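You operate a simulated robot arm through the tools that you are given. There is no shell and no other tool.

You run a simulated robot arm. Do the job below in one go: nothing can be reset, and whatever is moved stays where it is left.

JOB
Splice the kraft paper: leader strip in its slot, both clamps down, press a tab on, clamps open again.
Fine: the strip lies as on its shelf, paper end toward the big reel.

It is judged by the outcome, as a careful person would: the job done as asked, and still so three seconds after it is handed in. It fails if anything else is knocked over, pushed out of place, dropped, spilled or broken.

ROBOT AND FRAMES
A 6-joint arm with a two-finger parallel gripper, fixed in place. Base frame: the origin is on the floor under the middle of its stand, x ahead of it, y to its left, z up; the work surface is at about z = 950. Readings come in mm, degrees, newtons and seconds.
With the tool pointing down near the work surface it reaches from about 220 to 660 mm from the base axis. Its first joint turns from -66.0 to 66.0 degrees. Payload 2.9 kg.
The TCP is the grasp point between the finger pads, 30 mm short of the fingertips. In the tool frame z runs along the fingers and y along their closing line. Largest opening 110 mm; finger width 20, thickness 10; the body of the gripper, 48 by 112 mm, starts 55 mm behind the TCP.
Orientation is told as [roll, pitch, yaw] about the base's x, y, z axes, in that order, counted from this pose: with the fingers straight down and closing along the base's y, the tool's x points along the base's -x, its y along +y and its z along -z.

CONTROLS
- The arm moves only by the tool drive_tool. Its argument "moves" is a list of rows, each an object (a shift or turn left out is 0, a gripper value left out holds the last) with "delta_pos": the shift along the tool's x, y, z in units of 40 mm (1.0 is 40 mm), a list of three; "dr": the turn, a rotation vector about the tool's x, y, z in units of 5 degrees (1.0 is 5 degrees), a list of three; "hand": the finger opening in mm, from 0 to 110. In form: [{"delta_pos": [dx, dy, dz], "dr": [wx, wy, wz], "hand": hand}, ...]. A call has 1 to 20 rows; each row shifts and turns the commanded pose from where the row before left it, along the tool's axes as they then stand. A call with a number of a shift or a turn outside -1 to 1 is refused whole. Rows are played at 5 a second. More than 50 mm and 8.6 degrees between two rows, or a gripper value outside its range, and nothing of the call is played. A pose out of reach is approached as far as the arm can. The call stops where the force on the tool passes 90 N (or 10 N more than at its start, if that is more) or the arm is blocked; 0.2 s more then pass. The fingers move at their own pace (about 108 mm/s each) and stop on an object; they squeeze with about 37 N. The grip force told is the motor's: it shows also when the fingers shut on nothing. Time passes only in rows, and 0.2 s behind the last, so rows that do not move let the fingers close. It gives the time, the measured TCP pose, the force on the tool (base axes), the opening and the grip force at its end, in the units of the frame above (readings bear some noise), with the torque about the TCP (base axes, N m) and any sound that the robot's microphone picked up, and new pictures: "views" is both (left out), scene, wrist or none.
- Cameras (640 x 400 px; columns grow to the right, rows downward): "scene" is fixed at [84.2, 470.8, 1352.6]; the picture's right is [-0.43, -0.90, 0.00], its down [-0.77, 0.36, -0.53] and it looks along [0.48, -0.23, -0.85] (base axes); focal length 214 px, centre (320, 200). "wrist" rides on the gripper at [73, 17, -103] in the tool frame; the picture's right is [-0.23, 0.97, 0.00], its down [-0.76, -0.18, -0.62] and it looks along [-0.61, -0.14, 0.78] (tool axes); focal length 222 px, centre (320, 200).
- locate(camera, pixels): for up to 12 pixels [column, row] of the newest picture of that camera ("zoom" is the newest enlarged one), the place [x, y, z] in the base frame of the surface seen there, good to about 2 mm. No time passes.
- zoom(camera, box): a new picture of the part [left, top, right, bottom] of that camera's present view, enlarged. No time passes.
- finish_job(): hands the job in; it is judged then, once.

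Leave the gripper open and the arm clear of the work at the hand-in unless told otherwise.

The tools are called after ">>>" as a command line: name --argument value ..., lists and objects as JSON in quotes. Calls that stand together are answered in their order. drive_tool: Moves the arm, as the interface text tells. Its arguments: {"type":"object","properties":{"moves":{"type":"array"},"views":{"type":"string","enum":["both","scene","wrist","none"]}},"required":["moves"]} The other tools are called the same way: locate (camera, pixels) gives the place of the surface under pixels of a picture; zoom (camera, box) takes an enlarged picture of a part of a camera's view; finish_job () hands the job in.

At the start:

```text
time: 0.0
position: [307.9, -78.4, 1354.3]
orientation: [0.0, -0.1, 0.1]
wrist_force: [-0.3, -0.2, -0.4]
moment: [0.02, 0.01, 0.06]
grip_width: 110.2
grip_force: 0.0
```

scene: 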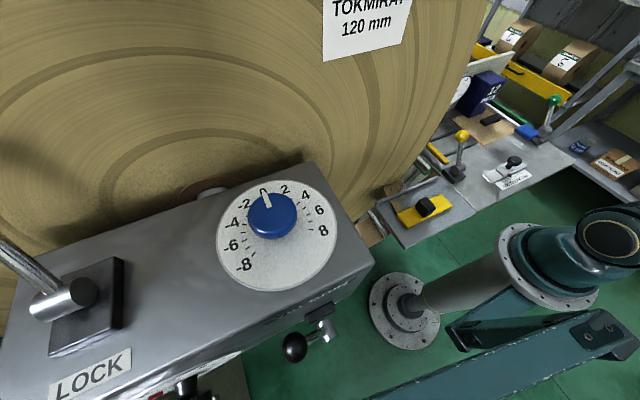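
wrist: 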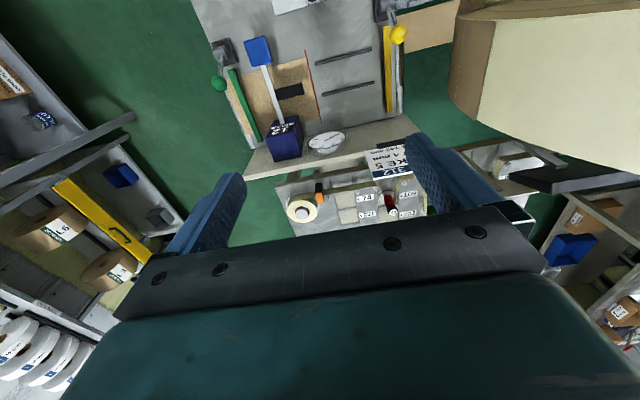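

I see a splice table far right in the scene view (yellow and green clamp levers) and from above in the wrist view. I will zoom into both for details before moving.

>>> zoom --camera "scene" --box '[360, 0, 640, 260]'

>>> zoom --camera "wrist" --box '[180, 0, 440, 240]'

```text
1.54 times, centred on (500, 130) of scene
```

zoom: 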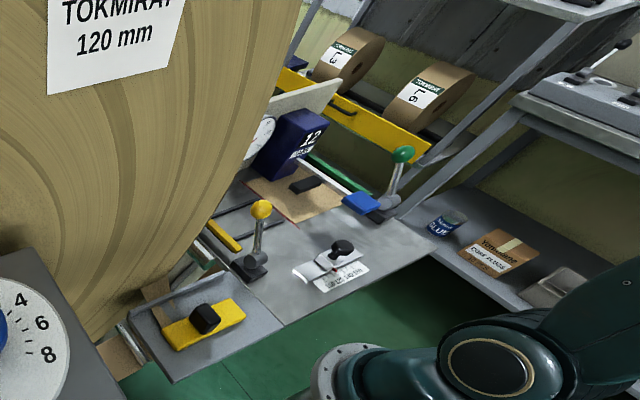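

```text
1.67 times, centred on (310, 120) of wrist
```

zoom: 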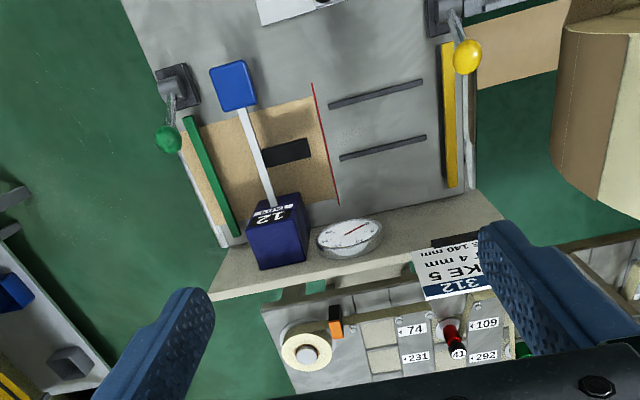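

The wrist view shows the table upside down (robot side at top). I'll measure points on the table in the scene and wrist views.

>>> locate --camera "wrist" --pixels '[[258, 50], [220, 85], [290, 90], [285, 138], [327, 140], [318, 125], [342, 52], [348, 92], [390, 75], [398, 35], [240, 105], [387, 10]]'

>>> locate --camera "scene" --pixels '[[424, 208], [400, 214], [448, 204], [514, 162], [508, 172], [516, 182], [462, 136], [454, 175], [554, 101], [545, 132], [524, 130], [492, 120]]'

>>> zoom --camera "scene" --box '[470, 130, 560, 200]'

>>> zoom --camera "scene" --box '[400, 60, 580, 180]'

>>> zoom --camera "scene" --box '[360, 150, 480, 250]'

>>> zoom --camera "wrist" --box '[180, 0, 320, 90]'

>>> zoom --camera "wrist" --box '[270, 140, 440, 250]'

>>> zoom --camera "wrist" --box '[240, 0, 420, 120]'

```text
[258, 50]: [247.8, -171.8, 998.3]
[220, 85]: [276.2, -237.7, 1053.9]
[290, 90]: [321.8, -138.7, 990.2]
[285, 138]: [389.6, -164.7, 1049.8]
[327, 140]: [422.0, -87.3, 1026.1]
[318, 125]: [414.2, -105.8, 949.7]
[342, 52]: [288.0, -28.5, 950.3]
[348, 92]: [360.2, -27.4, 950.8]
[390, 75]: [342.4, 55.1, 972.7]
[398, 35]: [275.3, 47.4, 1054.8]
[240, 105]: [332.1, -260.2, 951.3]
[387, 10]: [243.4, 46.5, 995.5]
```

```text
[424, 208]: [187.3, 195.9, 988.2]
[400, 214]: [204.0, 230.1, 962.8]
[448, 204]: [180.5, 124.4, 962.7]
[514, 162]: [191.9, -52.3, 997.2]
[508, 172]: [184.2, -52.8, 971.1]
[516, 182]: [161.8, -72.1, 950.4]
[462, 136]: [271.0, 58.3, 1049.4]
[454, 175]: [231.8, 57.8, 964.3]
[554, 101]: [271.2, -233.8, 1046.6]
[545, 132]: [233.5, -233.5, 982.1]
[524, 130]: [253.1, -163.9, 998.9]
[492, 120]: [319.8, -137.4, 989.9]
```

```text
5.71 times, centred on (515, 165) of scene
```

zoom: 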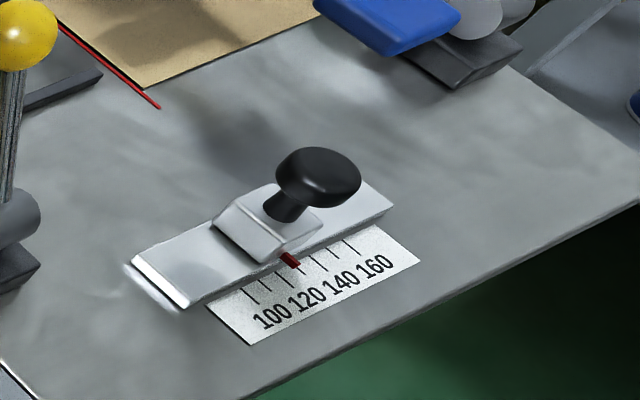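

```text
3.33 times, centred on (490, 120) of scene
```

zoom: 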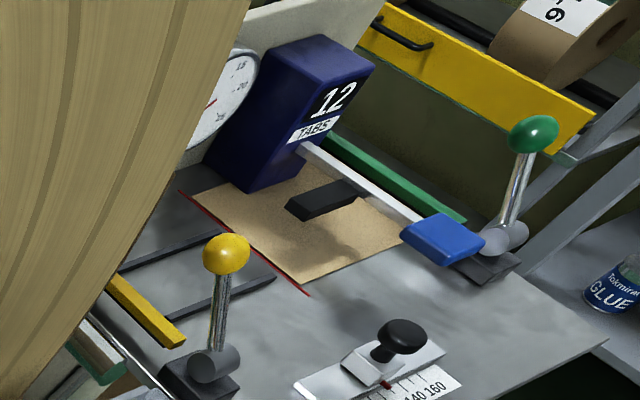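

```text
4.00 times, centred on (420, 200) of scene
```

zoom: 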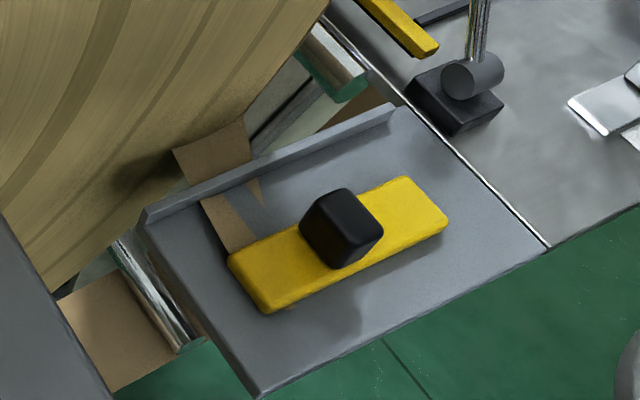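

```text
4.44 times, centred on (250, 45) of wrist
```

zoom: 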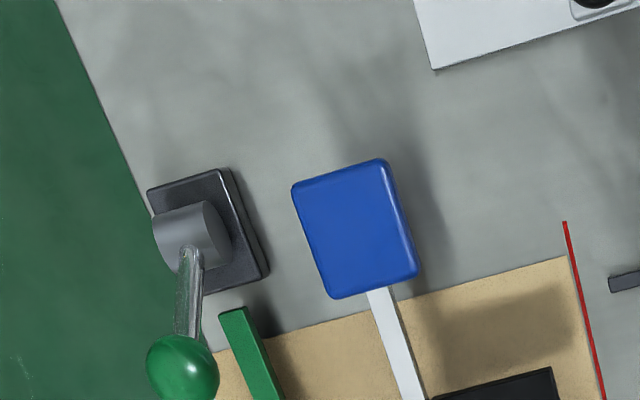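

```text
3.64 times, centred on (355, 195) of wrist
```

zoom: 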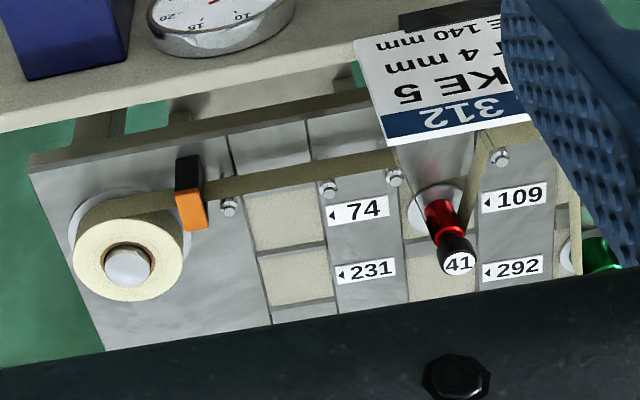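

```text
3.33 times, centred on (330, 60) of wrist
```

zoom: 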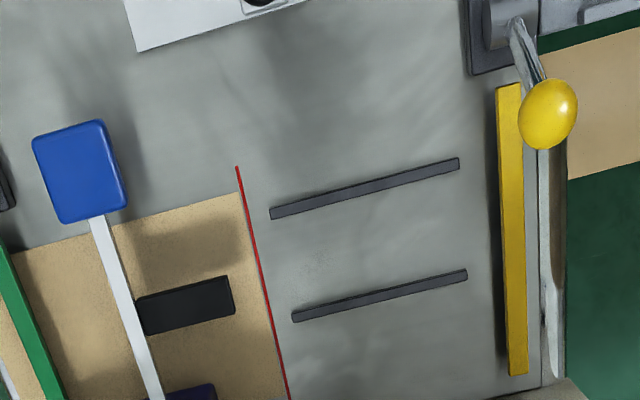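

The leader appears to be the yellow plate with a black knob on a side shelf; the slot lies between two dark bars; the tab box ("12 TABS") has a blue press pad. I'll zoom closer on the strip, the levers and the press.

>>> zoom --camera "scene" --box '[390, 170, 480, 230]'

>>> zoom --camera "scene" --box '[380, 130, 480, 200]'

>>> zoom --camera "scene" --box '[440, 70, 560, 160]'

>>> zoom --camera "wrist" --box '[200, 50, 340, 170]'

```text
6.67 times, centred on (435, 200) of scene
```

zoom: 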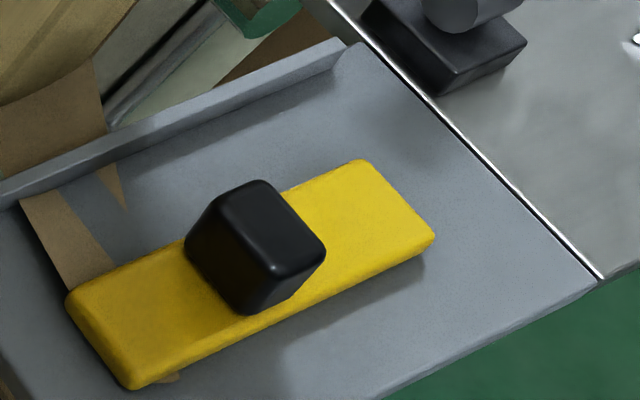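

```text
5.71 times, centred on (430, 165) of scene
```

zoom: 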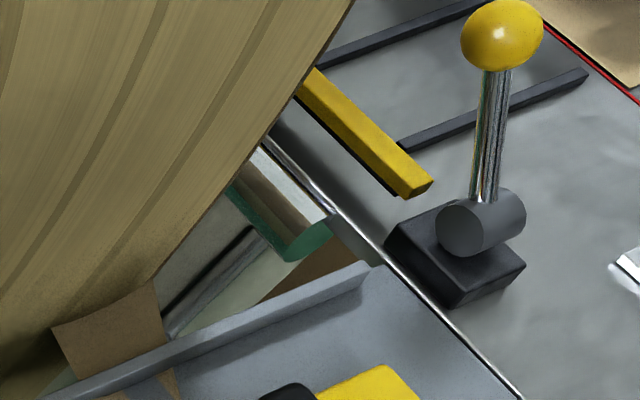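

```text
4.44 times, centred on (500, 115) of scene
```

zoom: 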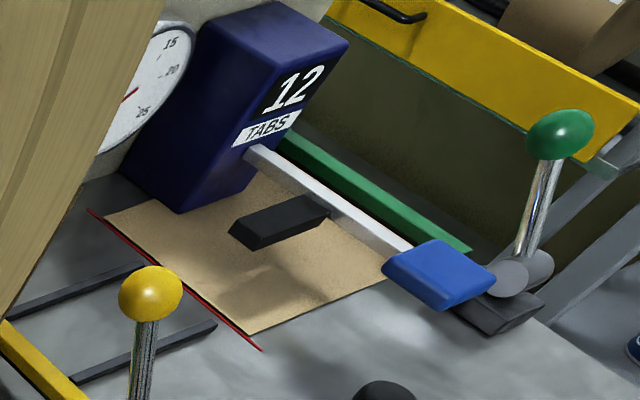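

```text
3.33 times, centred on (270, 110) of wrist
```

zoom: 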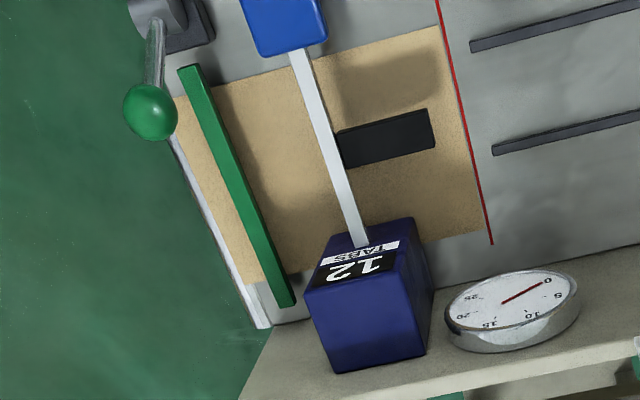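

I'll measure the strip, its paper, the shelf, and the mechanism heights.

>>> zoom --camera "scene" --box '[390, 170, 480, 230]'

>>> locate --camera "zoom" --pixels '[[75, 300], [133, 383], [428, 237], [360, 165], [260, 215], [220, 260], [285, 280], [50, 215], [95, 265], [110, 180], [85, 220], [168, 378]]'

>>> locate --camera "zoom" --pixels '[[50, 120], [150, 130], [335, 50], [590, 285], [30, 360], [330, 350], [450, 200], [275, 255], [20, 250], [480, 120], [320, 240], [340, 180]]'

```text
6.67 times, centred on (435, 200) of scene
```

zoom: 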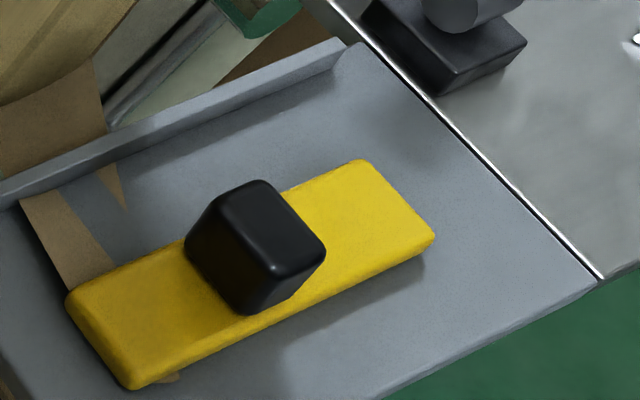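

```text
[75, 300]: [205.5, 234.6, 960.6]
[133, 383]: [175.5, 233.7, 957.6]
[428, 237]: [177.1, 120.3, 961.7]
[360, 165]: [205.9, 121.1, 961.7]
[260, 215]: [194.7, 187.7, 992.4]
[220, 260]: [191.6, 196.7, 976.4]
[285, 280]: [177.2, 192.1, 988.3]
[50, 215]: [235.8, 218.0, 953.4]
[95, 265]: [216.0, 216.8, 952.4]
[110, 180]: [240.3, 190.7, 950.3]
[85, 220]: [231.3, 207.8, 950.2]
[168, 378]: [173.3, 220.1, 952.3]
```

```text
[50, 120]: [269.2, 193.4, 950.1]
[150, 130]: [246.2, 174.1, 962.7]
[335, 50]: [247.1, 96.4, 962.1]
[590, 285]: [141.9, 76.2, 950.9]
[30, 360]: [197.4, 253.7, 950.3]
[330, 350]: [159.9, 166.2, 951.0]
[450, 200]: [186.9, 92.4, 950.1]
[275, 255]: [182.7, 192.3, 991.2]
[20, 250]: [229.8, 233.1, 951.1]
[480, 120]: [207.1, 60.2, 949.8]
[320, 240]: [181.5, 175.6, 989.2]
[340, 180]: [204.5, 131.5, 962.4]
```

The strip plate is about x 173–209, y 120–237, top z 962, with a knob to z 992. I need to know the reel's extent to avoid it, and the slot bars, clamp bars, and press geometry.

>>> locate --camera "wrist" --pixels '[[455, 90], [470, 10], [480, 110], [560, 150], [450, 50], [620, 60], [480, 30], [540, 60], [425, 20], [430, 40], [545, 10], [630, 10]]'

>>> locate --camera "scene" --pixels '[[200, 190], [480, 20], [440, 80], [420, 140], [380, 190], [360, 230], [300, 120], [250, 60], [270, 200], [330, 200], [370, 265], [100, 100]]'

>>> zoom --camera "wrist" --box '[240, 0, 420, 120]'

>>> locate --camera "zoom" --pixels '[[272, 213], [458, 163], [295, 318], [464, 275], [509, 90], [517, 370], [238, 168], [286, 395], [230, 278], [232, 310], [150, 330], [365, 186]]'

>>> locate --camera "zoom" --pixels '[[40, 140], [98, 125], [60, 222], [125, 205], [80, 170], [100, 225], [155, 390], [500, 30], [515, 45], [545, 110], [480, 60], [600, 60]]'

```text
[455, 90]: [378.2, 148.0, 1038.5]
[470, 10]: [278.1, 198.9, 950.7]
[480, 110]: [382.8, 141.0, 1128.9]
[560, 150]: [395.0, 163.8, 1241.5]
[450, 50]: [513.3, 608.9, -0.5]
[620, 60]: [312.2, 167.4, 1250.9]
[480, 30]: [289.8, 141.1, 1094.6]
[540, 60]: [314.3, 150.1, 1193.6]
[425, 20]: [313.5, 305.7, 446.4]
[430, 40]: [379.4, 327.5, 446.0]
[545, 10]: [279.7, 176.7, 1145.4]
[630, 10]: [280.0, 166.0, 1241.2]
```

```text
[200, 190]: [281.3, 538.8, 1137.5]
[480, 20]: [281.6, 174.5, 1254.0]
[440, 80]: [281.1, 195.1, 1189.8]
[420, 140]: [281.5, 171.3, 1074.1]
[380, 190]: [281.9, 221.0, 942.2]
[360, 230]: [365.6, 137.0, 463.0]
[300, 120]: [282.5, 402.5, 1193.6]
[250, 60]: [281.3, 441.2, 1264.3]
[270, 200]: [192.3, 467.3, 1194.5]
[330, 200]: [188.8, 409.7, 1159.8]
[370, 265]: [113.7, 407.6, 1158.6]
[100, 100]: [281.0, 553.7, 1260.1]
```

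```text
3.33 times, centred on (330, 60) of wrist
```

zoom: 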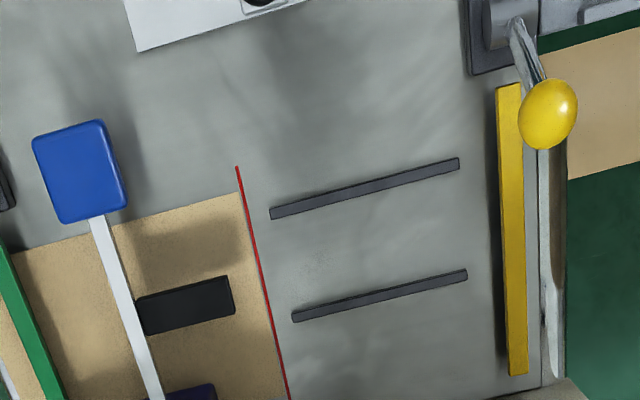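

```text
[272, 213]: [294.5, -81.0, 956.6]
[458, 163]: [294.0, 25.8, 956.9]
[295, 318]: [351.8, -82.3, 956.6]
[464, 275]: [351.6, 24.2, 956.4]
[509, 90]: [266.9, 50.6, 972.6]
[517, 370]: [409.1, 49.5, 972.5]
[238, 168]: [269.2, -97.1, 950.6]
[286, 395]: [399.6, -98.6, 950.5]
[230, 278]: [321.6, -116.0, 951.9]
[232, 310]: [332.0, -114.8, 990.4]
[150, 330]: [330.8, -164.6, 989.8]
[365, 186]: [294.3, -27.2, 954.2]
```

```text
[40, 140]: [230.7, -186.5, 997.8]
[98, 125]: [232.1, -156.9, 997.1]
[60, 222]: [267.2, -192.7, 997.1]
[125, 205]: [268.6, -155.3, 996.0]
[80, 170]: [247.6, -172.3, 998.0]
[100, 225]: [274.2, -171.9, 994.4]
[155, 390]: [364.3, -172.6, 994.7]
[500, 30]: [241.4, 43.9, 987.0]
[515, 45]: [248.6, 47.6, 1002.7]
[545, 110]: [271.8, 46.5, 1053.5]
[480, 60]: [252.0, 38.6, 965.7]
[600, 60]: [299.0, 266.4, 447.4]
```

Slot bars run along y (centres x≈294 and 352, y −82 to 25). I'll look closer at the wrist view's top right corner and at the brown paper near the shelf.

>>> zoom --camera "wrist" --box '[370, 0, 490, 80]'

>>> zoom --camera "scene" --box '[360, 160, 440, 250]'

>>> locate --camera "zoom" --pixels '[[180, 150], [230, 120], [190, 170], [60, 310], [120, 290], [60, 380], [240, 210], [260, 190], [225, 225], [150, 230], [250, 250], [300, 305]]'

```text
5.00 times, centred on (430, 40) of wrist
```

zoom: 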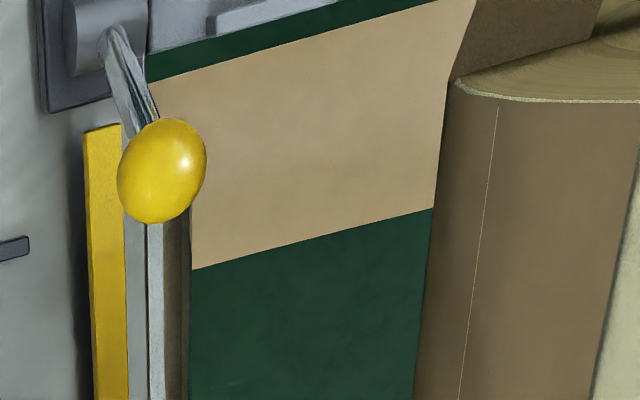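

```text
4.44 times, centred on (400, 205) of scene
```

zoom: 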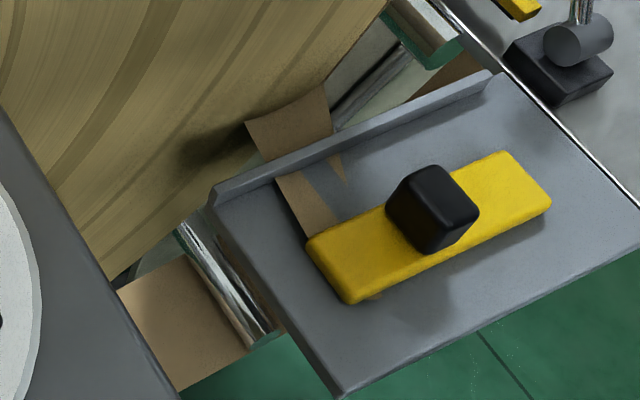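

```text
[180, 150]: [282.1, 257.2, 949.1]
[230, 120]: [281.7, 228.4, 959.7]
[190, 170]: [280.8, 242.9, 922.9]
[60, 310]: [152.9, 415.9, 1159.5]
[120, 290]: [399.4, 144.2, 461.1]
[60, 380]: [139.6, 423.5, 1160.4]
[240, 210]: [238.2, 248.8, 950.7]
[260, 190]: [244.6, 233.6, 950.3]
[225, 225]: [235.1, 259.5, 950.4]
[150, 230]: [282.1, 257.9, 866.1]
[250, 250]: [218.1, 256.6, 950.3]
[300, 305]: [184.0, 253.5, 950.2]
```

The knob strip, slot, clamps and press are understood roughly. To see the strip better, I'll first back off in x (staying clear of the reel whose face is at x≈281), then go left to hover near the shelf and look with the wrist camera.

>>> drive_tool --moves '[{"delta_pos": [0.8, 0, 0]}, {"delta_pos": [0.8, 0.3, 0.3]}, {"delta_pos": [0, 1, 0.4]}, {"delta_pos": [0, 1, 0.4]}, {"delta_pos": [0, 1, 0.4]}, {"delta_pos": [0, 1, 0.4]}, {"delta_pos": [0, 0.7, 0.4]}, {"delta_pos": [0, 0, 0]}]'

```text
time: 1.8
position: [243.0, 123.4, 1262.4]
orientation: [0.0, -0.1, 0.0]
wrist_force: [-0.9, -0.6, 0.4]
moment: [-0.05, -0.01, 0.03]
grip_width: 110.1
grip_force: 0.1
```

scene: 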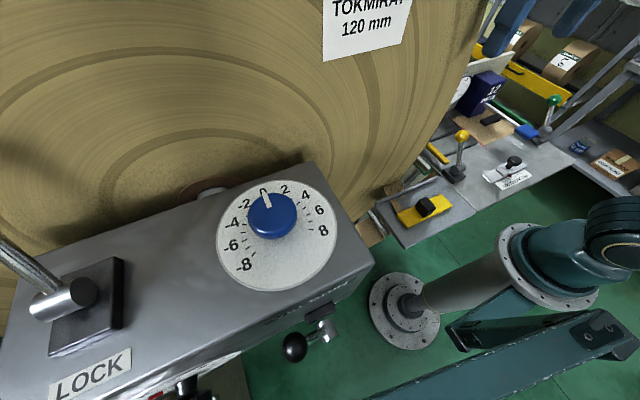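
wrist: 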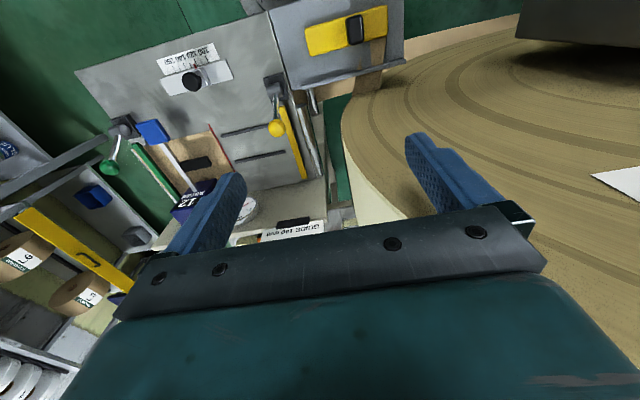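

Now the shelf is visible at the top of the wrist view (pixels 270–410, 0–95). Zooming there.

>>> zoom --camera "wrist" --box '[270, 0, 420, 100]'

>>> zoom --camera "wrist" --box '[80, 30, 330, 230]'

```text
4.00 times, centred on (345, 50) of wrist
```

zoom: 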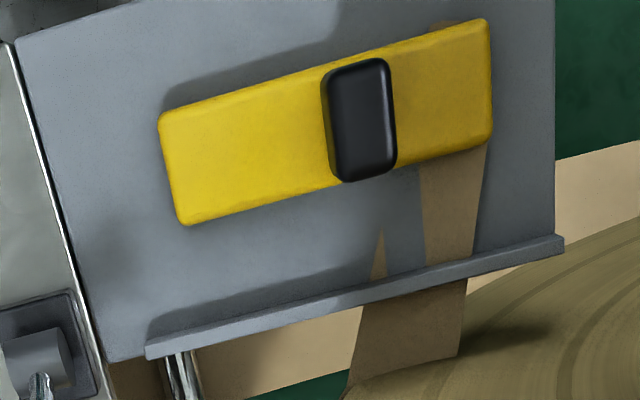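

```text
2.00 times, centred on (205, 130) of wrist
```

zoom: 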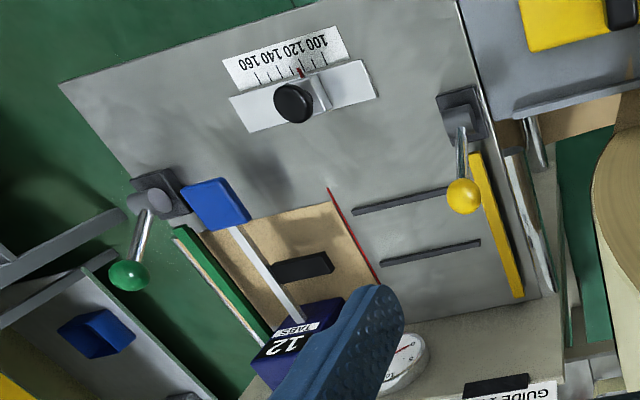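

The paper web runs from the big reel over the shelf lip to the +y end of the yellow plate. I'll measure the knob and plate precisely.

>>> zoom --camera "wrist" --box '[300, 0, 400, 60]'

>>> locate --camera "zoom" --pixels '[[322, 120], [380, 105], [395, 245], [345, 270], [355, 170], [40, 190], [75, 335], [565, 45], [575, 215], [300, 200], [470, 200], [500, 330]]'

```text
6.40 times, centred on (350, 30) of wrist
```

zoom: 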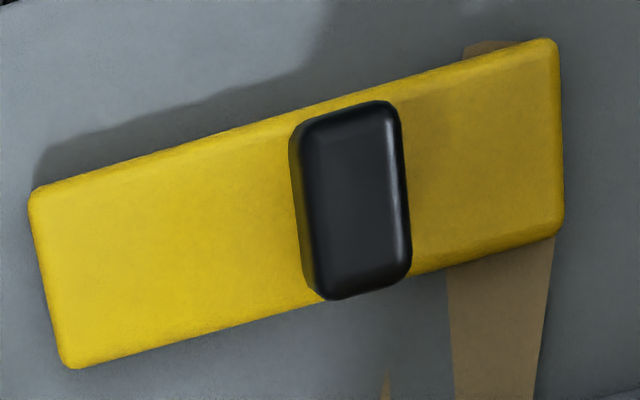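

```text
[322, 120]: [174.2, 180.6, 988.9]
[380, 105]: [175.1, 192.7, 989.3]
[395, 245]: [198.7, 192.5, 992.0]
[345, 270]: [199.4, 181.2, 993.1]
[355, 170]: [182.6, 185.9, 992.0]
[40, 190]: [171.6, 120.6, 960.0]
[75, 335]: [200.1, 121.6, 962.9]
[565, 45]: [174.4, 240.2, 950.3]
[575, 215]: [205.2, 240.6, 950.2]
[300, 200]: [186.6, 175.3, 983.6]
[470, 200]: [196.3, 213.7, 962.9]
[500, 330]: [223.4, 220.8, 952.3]
```

I want to read the card at the back of the table ("GUIDE 140 mm…") and look closely at the press and table from this angle.

>>> zoom --camera "wrist" --box '[225, 180, 345, 260]'

>>> zoom --camera "wrist" --box '[90, 100, 240, 220]'

>>> zoom --camera "wrist" --box '[200, 60, 340, 200]'

>>> locate --camera "zoom" --pixels '[[212, 205], [300, 175], [217, 225], [310, 195], [250, 283], [325, 258], [258, 302], [330, 278], [300, 400], [150, 250], [110, 265], [80, 200]]'

```text
5.00 times, centred on (285, 220) of wrist
```

zoom: 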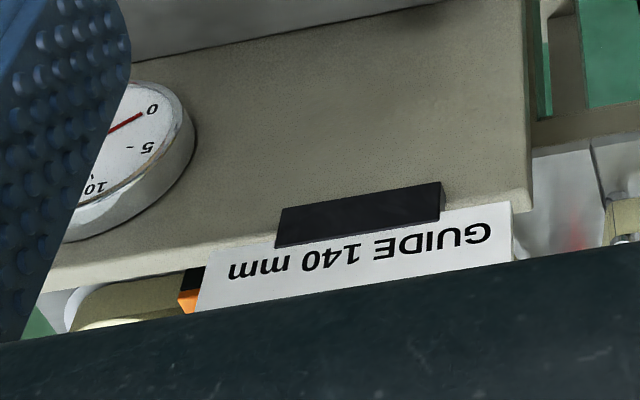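

```text
3.33 times, centred on (165, 160) of wrist
```

zoom: 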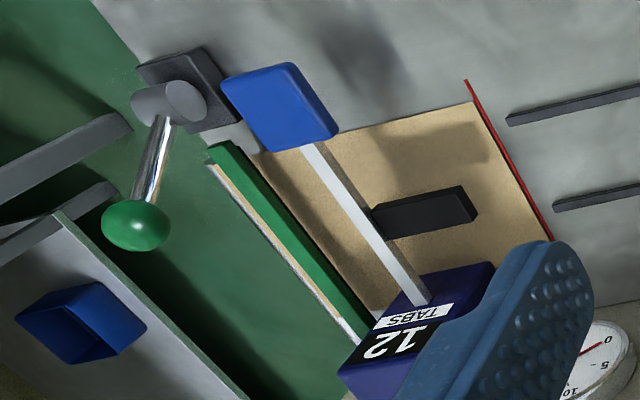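

```text
2.86 times, centred on (270, 130) of wrist
```

zoom: 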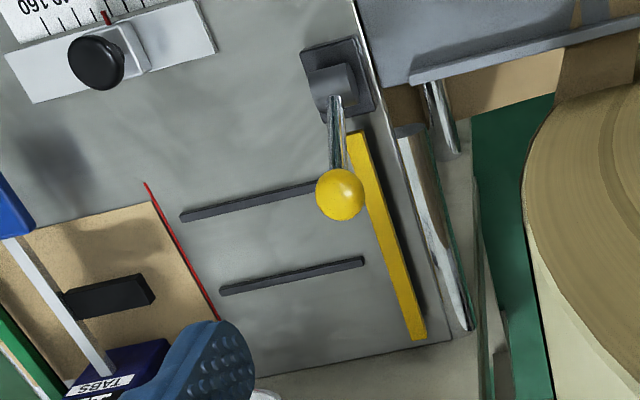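

```text
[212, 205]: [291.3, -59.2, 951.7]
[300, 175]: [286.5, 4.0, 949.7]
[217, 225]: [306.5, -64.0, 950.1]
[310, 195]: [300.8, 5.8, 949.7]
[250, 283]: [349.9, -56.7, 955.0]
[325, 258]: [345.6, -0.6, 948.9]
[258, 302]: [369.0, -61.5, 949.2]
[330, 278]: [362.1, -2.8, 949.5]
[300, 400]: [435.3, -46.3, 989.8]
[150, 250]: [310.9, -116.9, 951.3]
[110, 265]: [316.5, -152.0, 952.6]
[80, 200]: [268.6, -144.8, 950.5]
```

The card by the wall lists other settings (guide etc.) that aren't asked for, so I leave those. The knob is about 32 mm (x) by 21 mm (y), centred near (187.5, 186), top z 992. I'll hover above it with the fingers at 60 mm.

>>> drive_tool --moves '[{"delta_pos": [0.28, 0.31, 0.8], "hand": 60}, {"delta_pos": [0.28, 0.31, 0.8]}, {"delta_pos": [0.28, 0.31, 0.8]}, {"delta_pos": [0.28, 0.31, 0.8]}, {"delta_pos": [0.27, 0.325, 0.8]}, {"delta_pos": [0, 0, 0.8]}, {"delta_pos": [0, 0, 0]}]'

```text
time: 3.4
position: [189.0, 186.4, 1071.8]
orientation: [0.1, -0.1, 0.0]
wrist_force: [0.3, 0.1, 0.8]
moment: [0.03, 0.01, 0.01]
grip_width: 59.9
grip_force: 0.0
```

scene: 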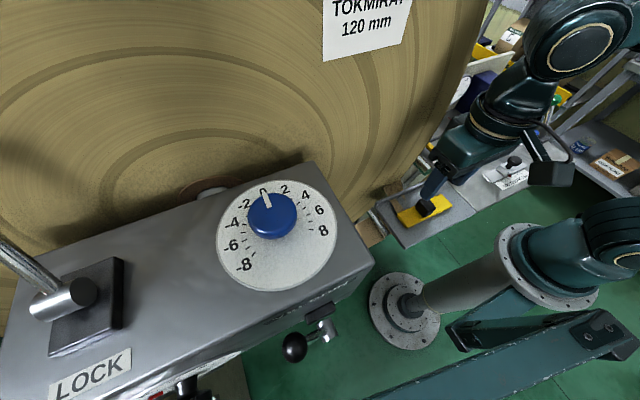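
wrist: 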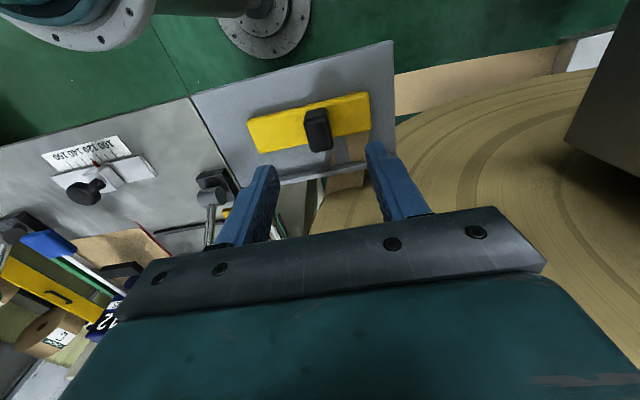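

Hovering above the knob. I'll re-measure it from this closer view.

>>> zoom --camera "wrist" --box '[230, 70, 390, 190]'

>>> locate --camera "zoom" --pixels '[[300, 155], [360, 150], [320, 275], [395, 260], [350, 210], [306, 220], [75, 210], [115, 310], [550, 110], [555, 190], [450, 130], [200, 220]]'

```text
3.33 times, centred on (310, 130) of wrist
```

zoom: 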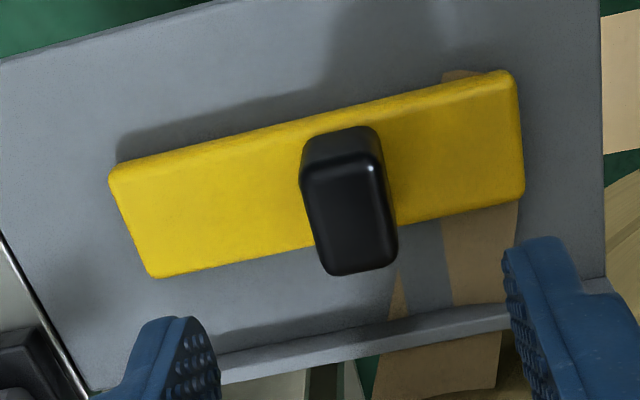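

```text
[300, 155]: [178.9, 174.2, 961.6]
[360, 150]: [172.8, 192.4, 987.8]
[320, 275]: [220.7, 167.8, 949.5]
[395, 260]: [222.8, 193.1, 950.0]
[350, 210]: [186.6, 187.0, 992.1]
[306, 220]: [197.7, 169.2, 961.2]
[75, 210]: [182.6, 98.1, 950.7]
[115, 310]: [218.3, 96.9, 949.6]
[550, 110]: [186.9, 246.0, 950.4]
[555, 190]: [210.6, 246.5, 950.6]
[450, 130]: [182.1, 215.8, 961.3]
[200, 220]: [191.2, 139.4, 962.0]
```

Knob centre ≈ (187.5, 186.5). Lowering to TCP z ≈ 997 (tips just above the plate) and closing gently.

>>> drive_tool --moves '[{"delta_pos": [0.03, 0, 0.8]}, {"delta_pos": [0, 0, 0.6]}, {"delta_pos": [0, 0, 0.3]}, {"delta_pos": [0, 0, 0.17]}, {"delta_pos": [0, 0, 0]}]' --views "wrist"

```text
time: 4.6
position: [187.2, 183.5, 994.7]
orientation: [0.0, -0.1, 0.0]
wrist_force: [-0.5, -0.3, 0.2]
moment: [-0.01, -0.02, 0.0]
grip_width: 59.9
grip_force: 0.0
```

wrist: 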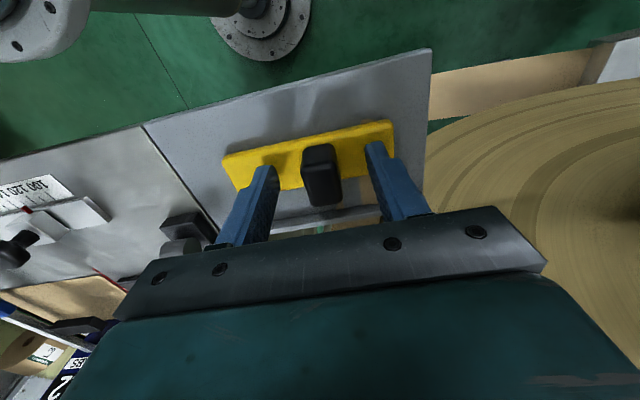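

Reading shows y 183.5 rather than 186.4; I'll re-read with an idle row and examine finger centring.

>>> drive_tool --moves '[{"delta_pos": [0, 0, 0]}, {"delta_pos": [0, 0, 0]}]' --views "wrist"

>>> zoom --camera "wrist" --box '[200, 100, 440, 260]'

```text
time: 5.2
position: [187.1, 185.1, 995.5]
orientation: [0.0, -0.1, 0.1]
wrist_force: [0.0, -1.0, -0.9]
moment: [-0.02, 0.02, -0.02]
grip_width: 60.0
grip_force: 0.1
```

wrist: 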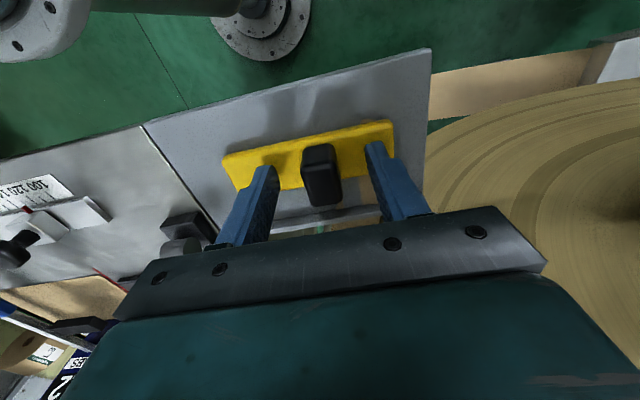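

```text
2.50 times, centred on (320, 180) of wrist
```

zoom: 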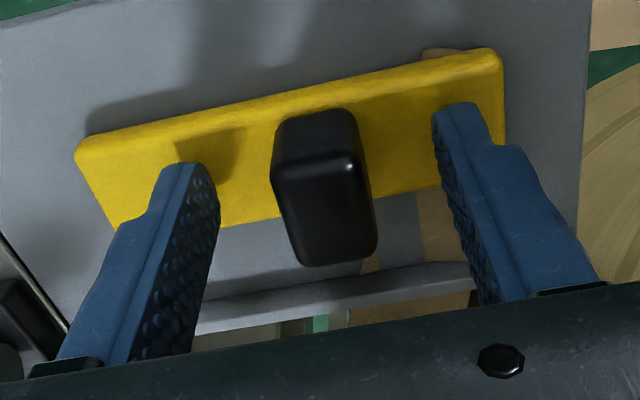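

Reading noise is about 1–2 mm; the knob sits well between the fingers. Closing now.

>>> drive_tool --moves '[{"hand": 15}, {}, {}, {}]' --views "wrist"

```text
time: 6.2
position: [186.7, 184.1, 996.0]
orientation: [0.0, -0.1, 0.0]
wrist_force: [-0.7, -0.7, -0.4]
moment: [0.01, -0.04, -0.04]
grip_width: 21.1
grip_force: 37.0
```

wrist: 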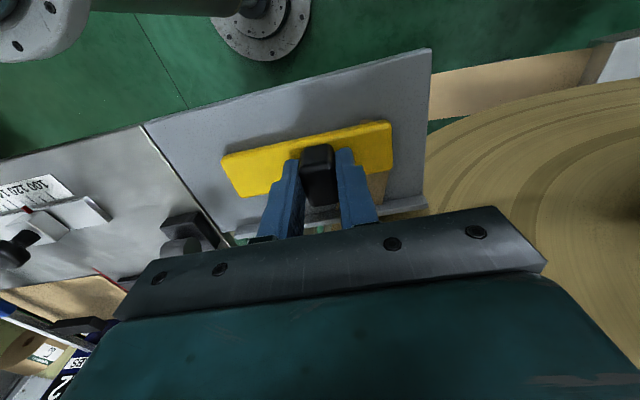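

Gripped at 21 mm with 37 N. Lifting slowly, watching force.

>>> drive_tool --moves '[{"delta_pos": [0, 0, -0.2]}, {"delta_pos": [0, 0, -0.4]}, {"delta_pos": [0, 0, -0.6]}, {"delta_pos": [0, 0, -0.6]}, {}]'

```text
time: 7.4
position: [186.2, 184.1, 1066.7]
orientation: [0.0, -0.1, -0.1]
wrist_force: [-0.2, 0.0, -0.7]
moment: [0.03, 0.02, -0.01]
grip_width: 14.9
grip_force: 0.0
```

scene: 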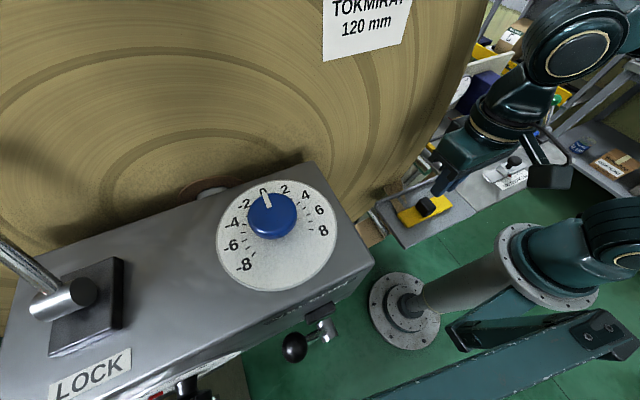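
wrist: 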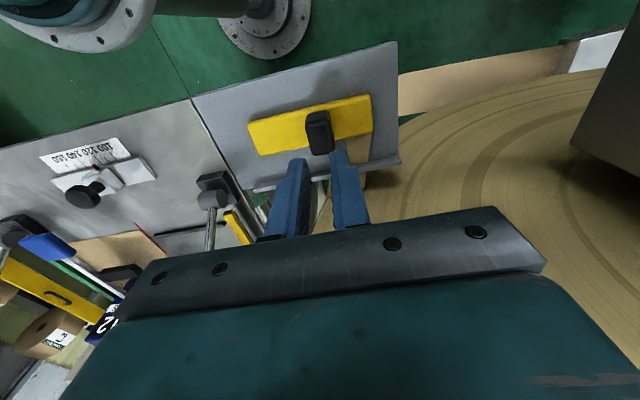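

The fingers slipped off the knob (opening 14.9, no force); the strip is still on its shelf. I'll check where it lies and study the knob's shape.

>>> zoom --camera "wrist" --box '[230, 70, 390, 190]'

>>> locate --camera "zoom" --pixels '[[350, 160], [330, 215], [380, 205], [345, 265], [350, 235], [310, 180], [75, 240], [140, 350], [90, 190], [560, 180], [540, 105], [450, 160]]'

>>> zoom --camera "scene" --box '[390, 170, 480, 230]'

```text
3.33 times, centred on (310, 130) of wrist
```

zoom: 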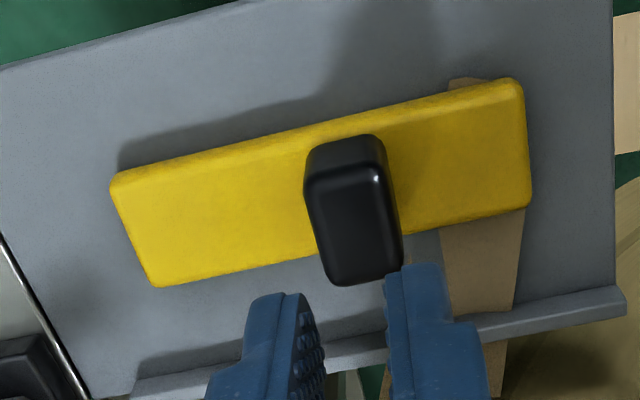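

```text
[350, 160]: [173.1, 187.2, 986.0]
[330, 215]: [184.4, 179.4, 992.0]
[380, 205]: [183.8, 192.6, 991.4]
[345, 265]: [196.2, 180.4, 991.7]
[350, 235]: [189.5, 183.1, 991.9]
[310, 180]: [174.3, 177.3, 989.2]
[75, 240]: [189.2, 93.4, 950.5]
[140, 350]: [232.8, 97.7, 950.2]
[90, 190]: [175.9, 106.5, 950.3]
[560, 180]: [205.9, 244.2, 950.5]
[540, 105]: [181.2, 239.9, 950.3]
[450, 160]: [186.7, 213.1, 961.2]
```

```text
6.67 times, centred on (435, 200) of scene
```

zoom: 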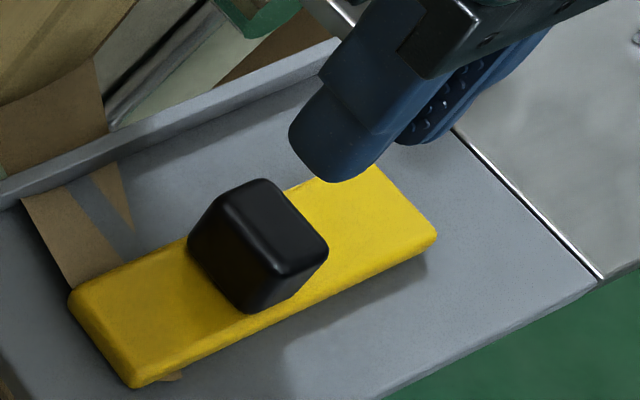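

The strip hasn't moved. I'll go down again, slightly lower, squeeze with the full close command, and lift in small steps while reading the force.

>>> drive_tool --moves '[{"hand": 60}, {"delta_pos": [-0.02, 0.04, 0.6]}, {"delta_pos": [0, 0, 0.6]}, {"delta_pos": [0, 0, 0.4]}, {"delta_pos": [0, 0, 0.2]}, {}]' --views "wrist"

```text
time: 8.8
position: [187.1, 186.3, 995.4]
orientation: [0.0, -0.1, 0.0]
wrist_force: [-0.2, -0.5, -0.1]
moment: [-0.01, 0.04, 0.0]
grip_width: 59.9
grip_force: 0.0
```

wrist: 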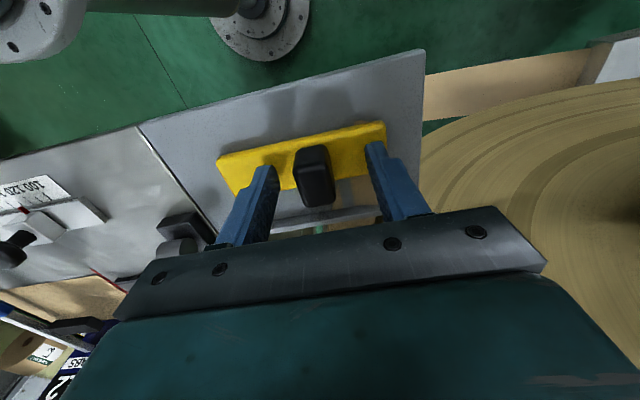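

Positioned. I'll lower 1.5 mm more, close fully, wait, and lift just 4 mm to check the hold.

>>> drive_tool --moves '[{"delta_pos": [0, -0.03, 0.03]}, {"hand": 0}, {}, {}, {}]' --views "none"

>>> drive_tool --moves '[{"delta_pos": [0, 0, -0.05]}, {"delta_pos": [0, 0, -0.05]}, {}]' --views "wrist"

```text
time: 10.0
position: [187.4, 185.7, 994.5]
orientation: [0.0, -0.2, 0.0]
wrist_force: [-1.0, -0.2, -0.1]
moment: [-0.03, 0.01, 0.04]
grip_width: 21.1
grip_force: 37.0
```

```text
time: 10.8
position: [189.5, 185.0, 998.2]
orientation: [0.0, -0.1, -0.1]
wrist_force: [-1.1, -0.7, -0.5]
moment: [0.0, -0.03, -0.01]
grip_width: 21.4
grip_force: 37.1
```

wrist: 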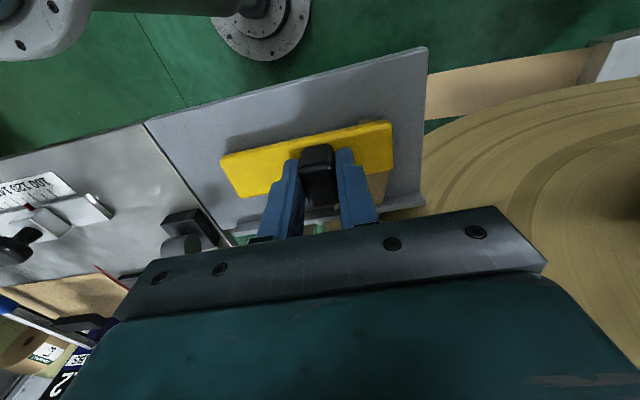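

Seems to hold; lifting 12 mm more in small steps and checking.

>>> drive_tool --moves '[{"delta_pos": [0, 0, -0.1]}, {"delta_pos": [0, 0, -0.1]}, {"delta_pos": [0, 0, -0.1]}, {}]' --views "both"

>>> zoom --camera "scene" --box '[390, 160, 480, 230]'

>>> zoom --camera "wrist" --box '[200, 80, 440, 260]'

```text
time: 11.8
position: [187.5, 184.9, 1008.8]
orientation: [0.1, 0.0, 0.0]
wrist_force: [-0.1, 0.0, 0.3]
moment: [-0.02, 0.02, -0.02]
grip_width: 21.3
grip_force: 36.7
```

scene: 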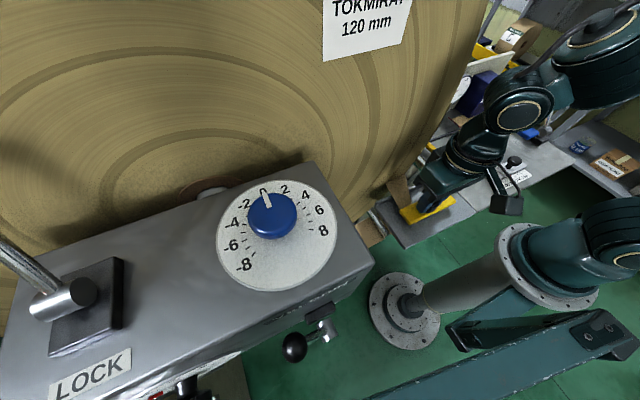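
wrist: 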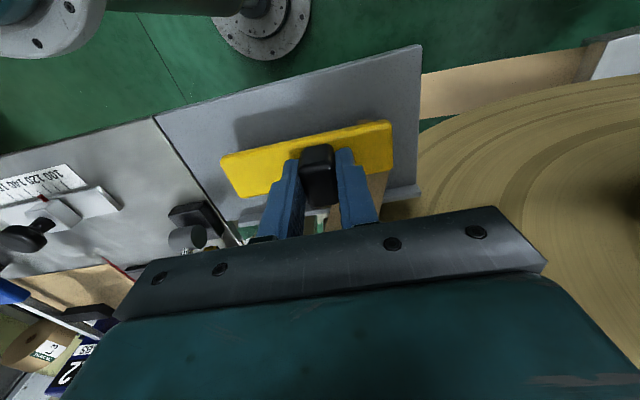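

```text
5.71 times, centred on (435, 195) of scene
```

zoom: 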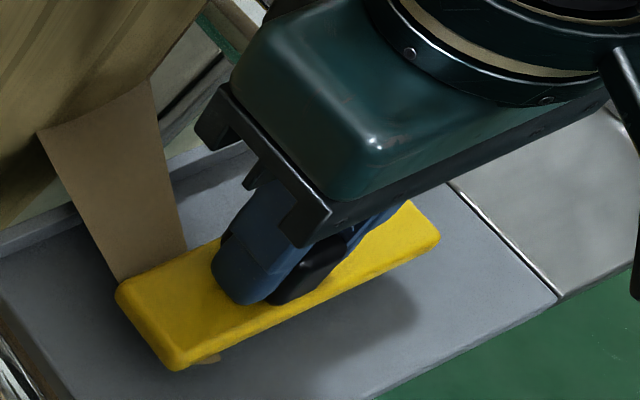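

```text
2.22 times, centred on (320, 170) of wrist
```

zoom: 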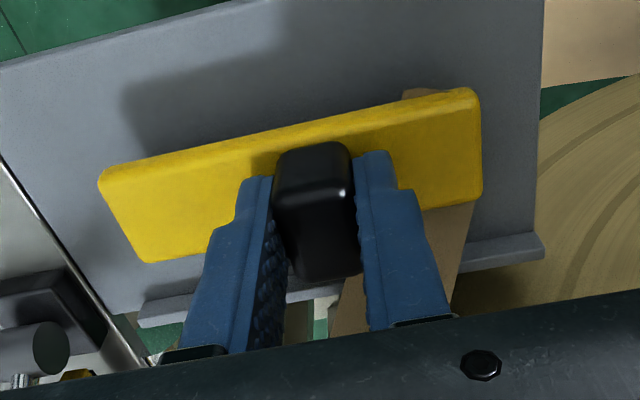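

The strip is held and lifted, with the paper trailing to the reel. I'll lift on slowly to about z 1075.

>>> drive_tool --moves '[{"delta_pos": [0, 0, -0.15]}, {"delta_pos": [0, 0, -0.2]}, {"delta_pos": [0, 0, -0.25]}, {"delta_pos": [0, 0, -0.25]}, {"delta_pos": [0, 0, -0.25]}, {"delta_pos": [0, 0, -0.25]}, {"delta_pos": [0, 0, -0.2]}, {"delta_pos": [0, 0, -0.1]}, {}]' --views "both"

```text
time: 13.8
position: [188.4, 184.9, 1076.1]
orientation: [-0.1, -0.1, 0.1]
wrist_force: [-0.5, 0.2, -1.7]
moment: [0.0, 0.01, -0.03]
grip_width: 21.2
grip_force: 37.3
```

scene: 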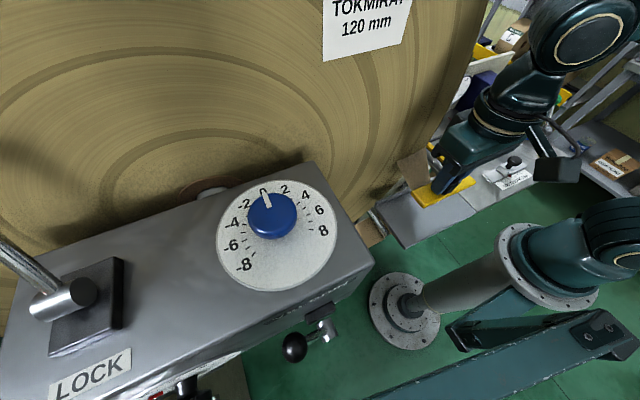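
wrist: 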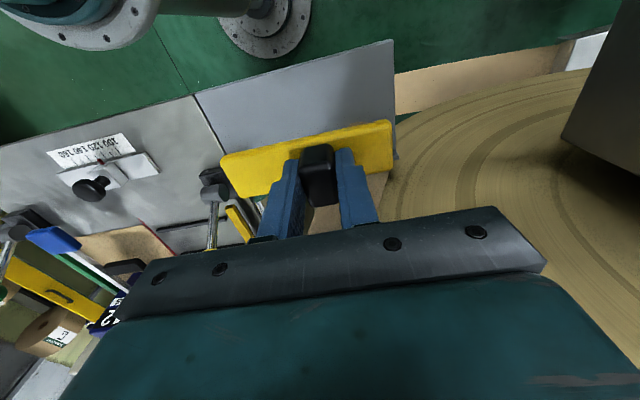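

Held firm at z 1076. Now moving slowly toward −y at x ≈ 188 (clear of the yellow lever and reel).

>>> drive_tool --moves '[{"delta_pos": [0, -0.15, 0]}, {"delta_pos": [0, -0.3, 0]}, {"delta_pos": [0, -0.4, 0]}, {"delta_pos": [0, -0.4, 0]}, {"delta_pos": [0, -0.4, 0]}, {"delta_pos": [0, -0.4, 0]}, {"delta_pos": [0, -0.4, 0]}, {"delta_pos": [0, -0.4, 0]}, {"delta_pos": [0, -0.4, 0]}, {"delta_pos": [0, -0.4, 0]}, {"delta_pos": [0, -0.4, 0]}, {"delta_pos": [0, -0.4, 0]}, {"delta_pos": [0, -0.4, 0]}, {"delta_pos": [0, -0.25, 0]}, {"delta_pos": [0, -0.1, 0]}, {}]' --views "both"

```text
time: 17.2
position: [187.8, -22.1, 1075.8]
orientation: [0.0, 0.0, 0.0]
wrist_force: [0.3, -0.9, -0.7]
moment: [-0.01, -0.01, 0.02]
grip_width: 21.2
grip_force: 37.2
```

scene: 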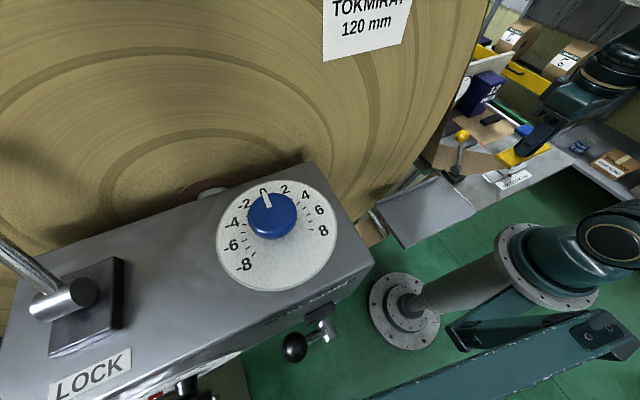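
wrist: 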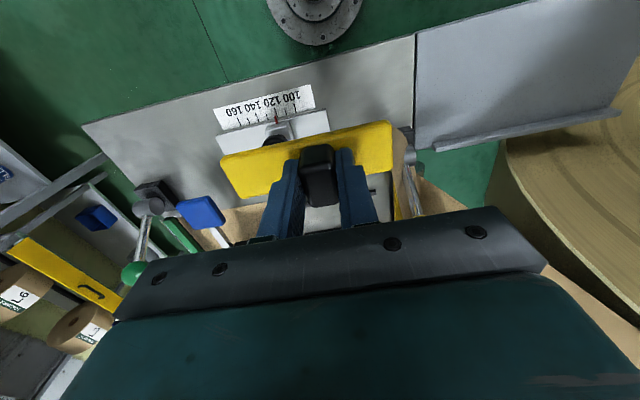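

The strip is in front of the slot. I'll zoom to check how the paper runs relative to the yellow lever.

>>> zoom --camera "scene" --box '[400, 100, 560, 220]'

```text
3.33 times, centred on (480, 160) of scene
```

zoom: 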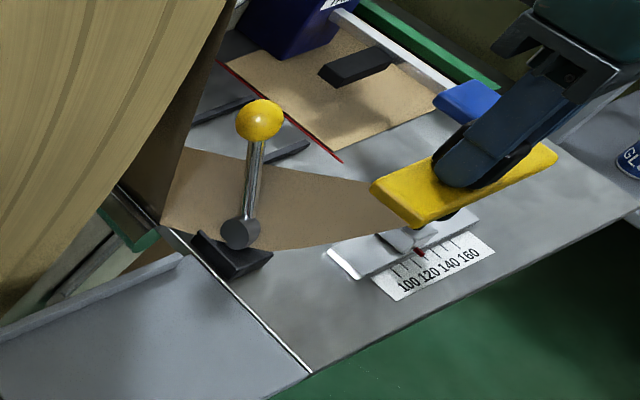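

The paper simply follows the strip. Now moving +x toward the slot centre (x ≈ 323) at the same height.

>>> drive_tool --moves '[{"delta_pos": [-0.15, 0, 0]}, {"delta_pos": [-0.3, 0, 0]}, {"delta_pos": [-0.4, 0, 0]}, {"delta_pos": [-0.4, 0, 0]}, {"delta_pos": [-0.4, 0, 0]}, {"delta_pos": [-0.4, 0, 0]}, {"delta_pos": [-0.4, 0, 0]}, {"delta_pos": [-0.4, 0, 0]}, {"delta_pos": [-0.3, 0, 0]}, {"delta_pos": [-0.2, 0, 0]}, {}]' --views "both"

```text
time: 19.6
position: [323.0, -23.4, 1076.6]
orientation: [0.0, -0.1, 0.0]
wrist_force: [-0.1, -0.6, -1.3]
moment: [-0.01, 0.0, -0.02]
grip_width: 21.3
grip_force: 36.5
```

scene: 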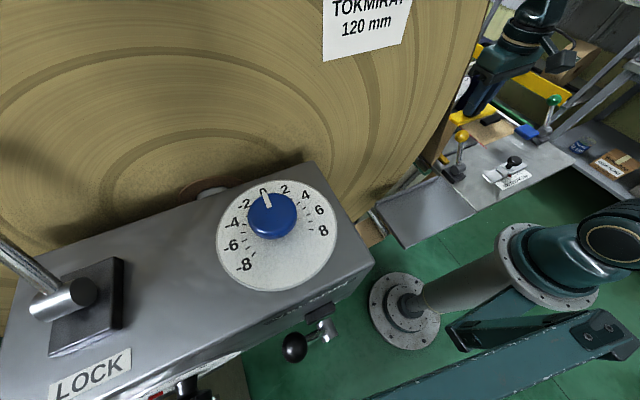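
wrist: 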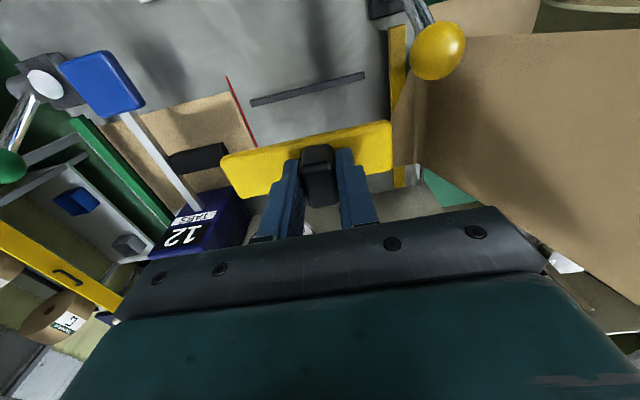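

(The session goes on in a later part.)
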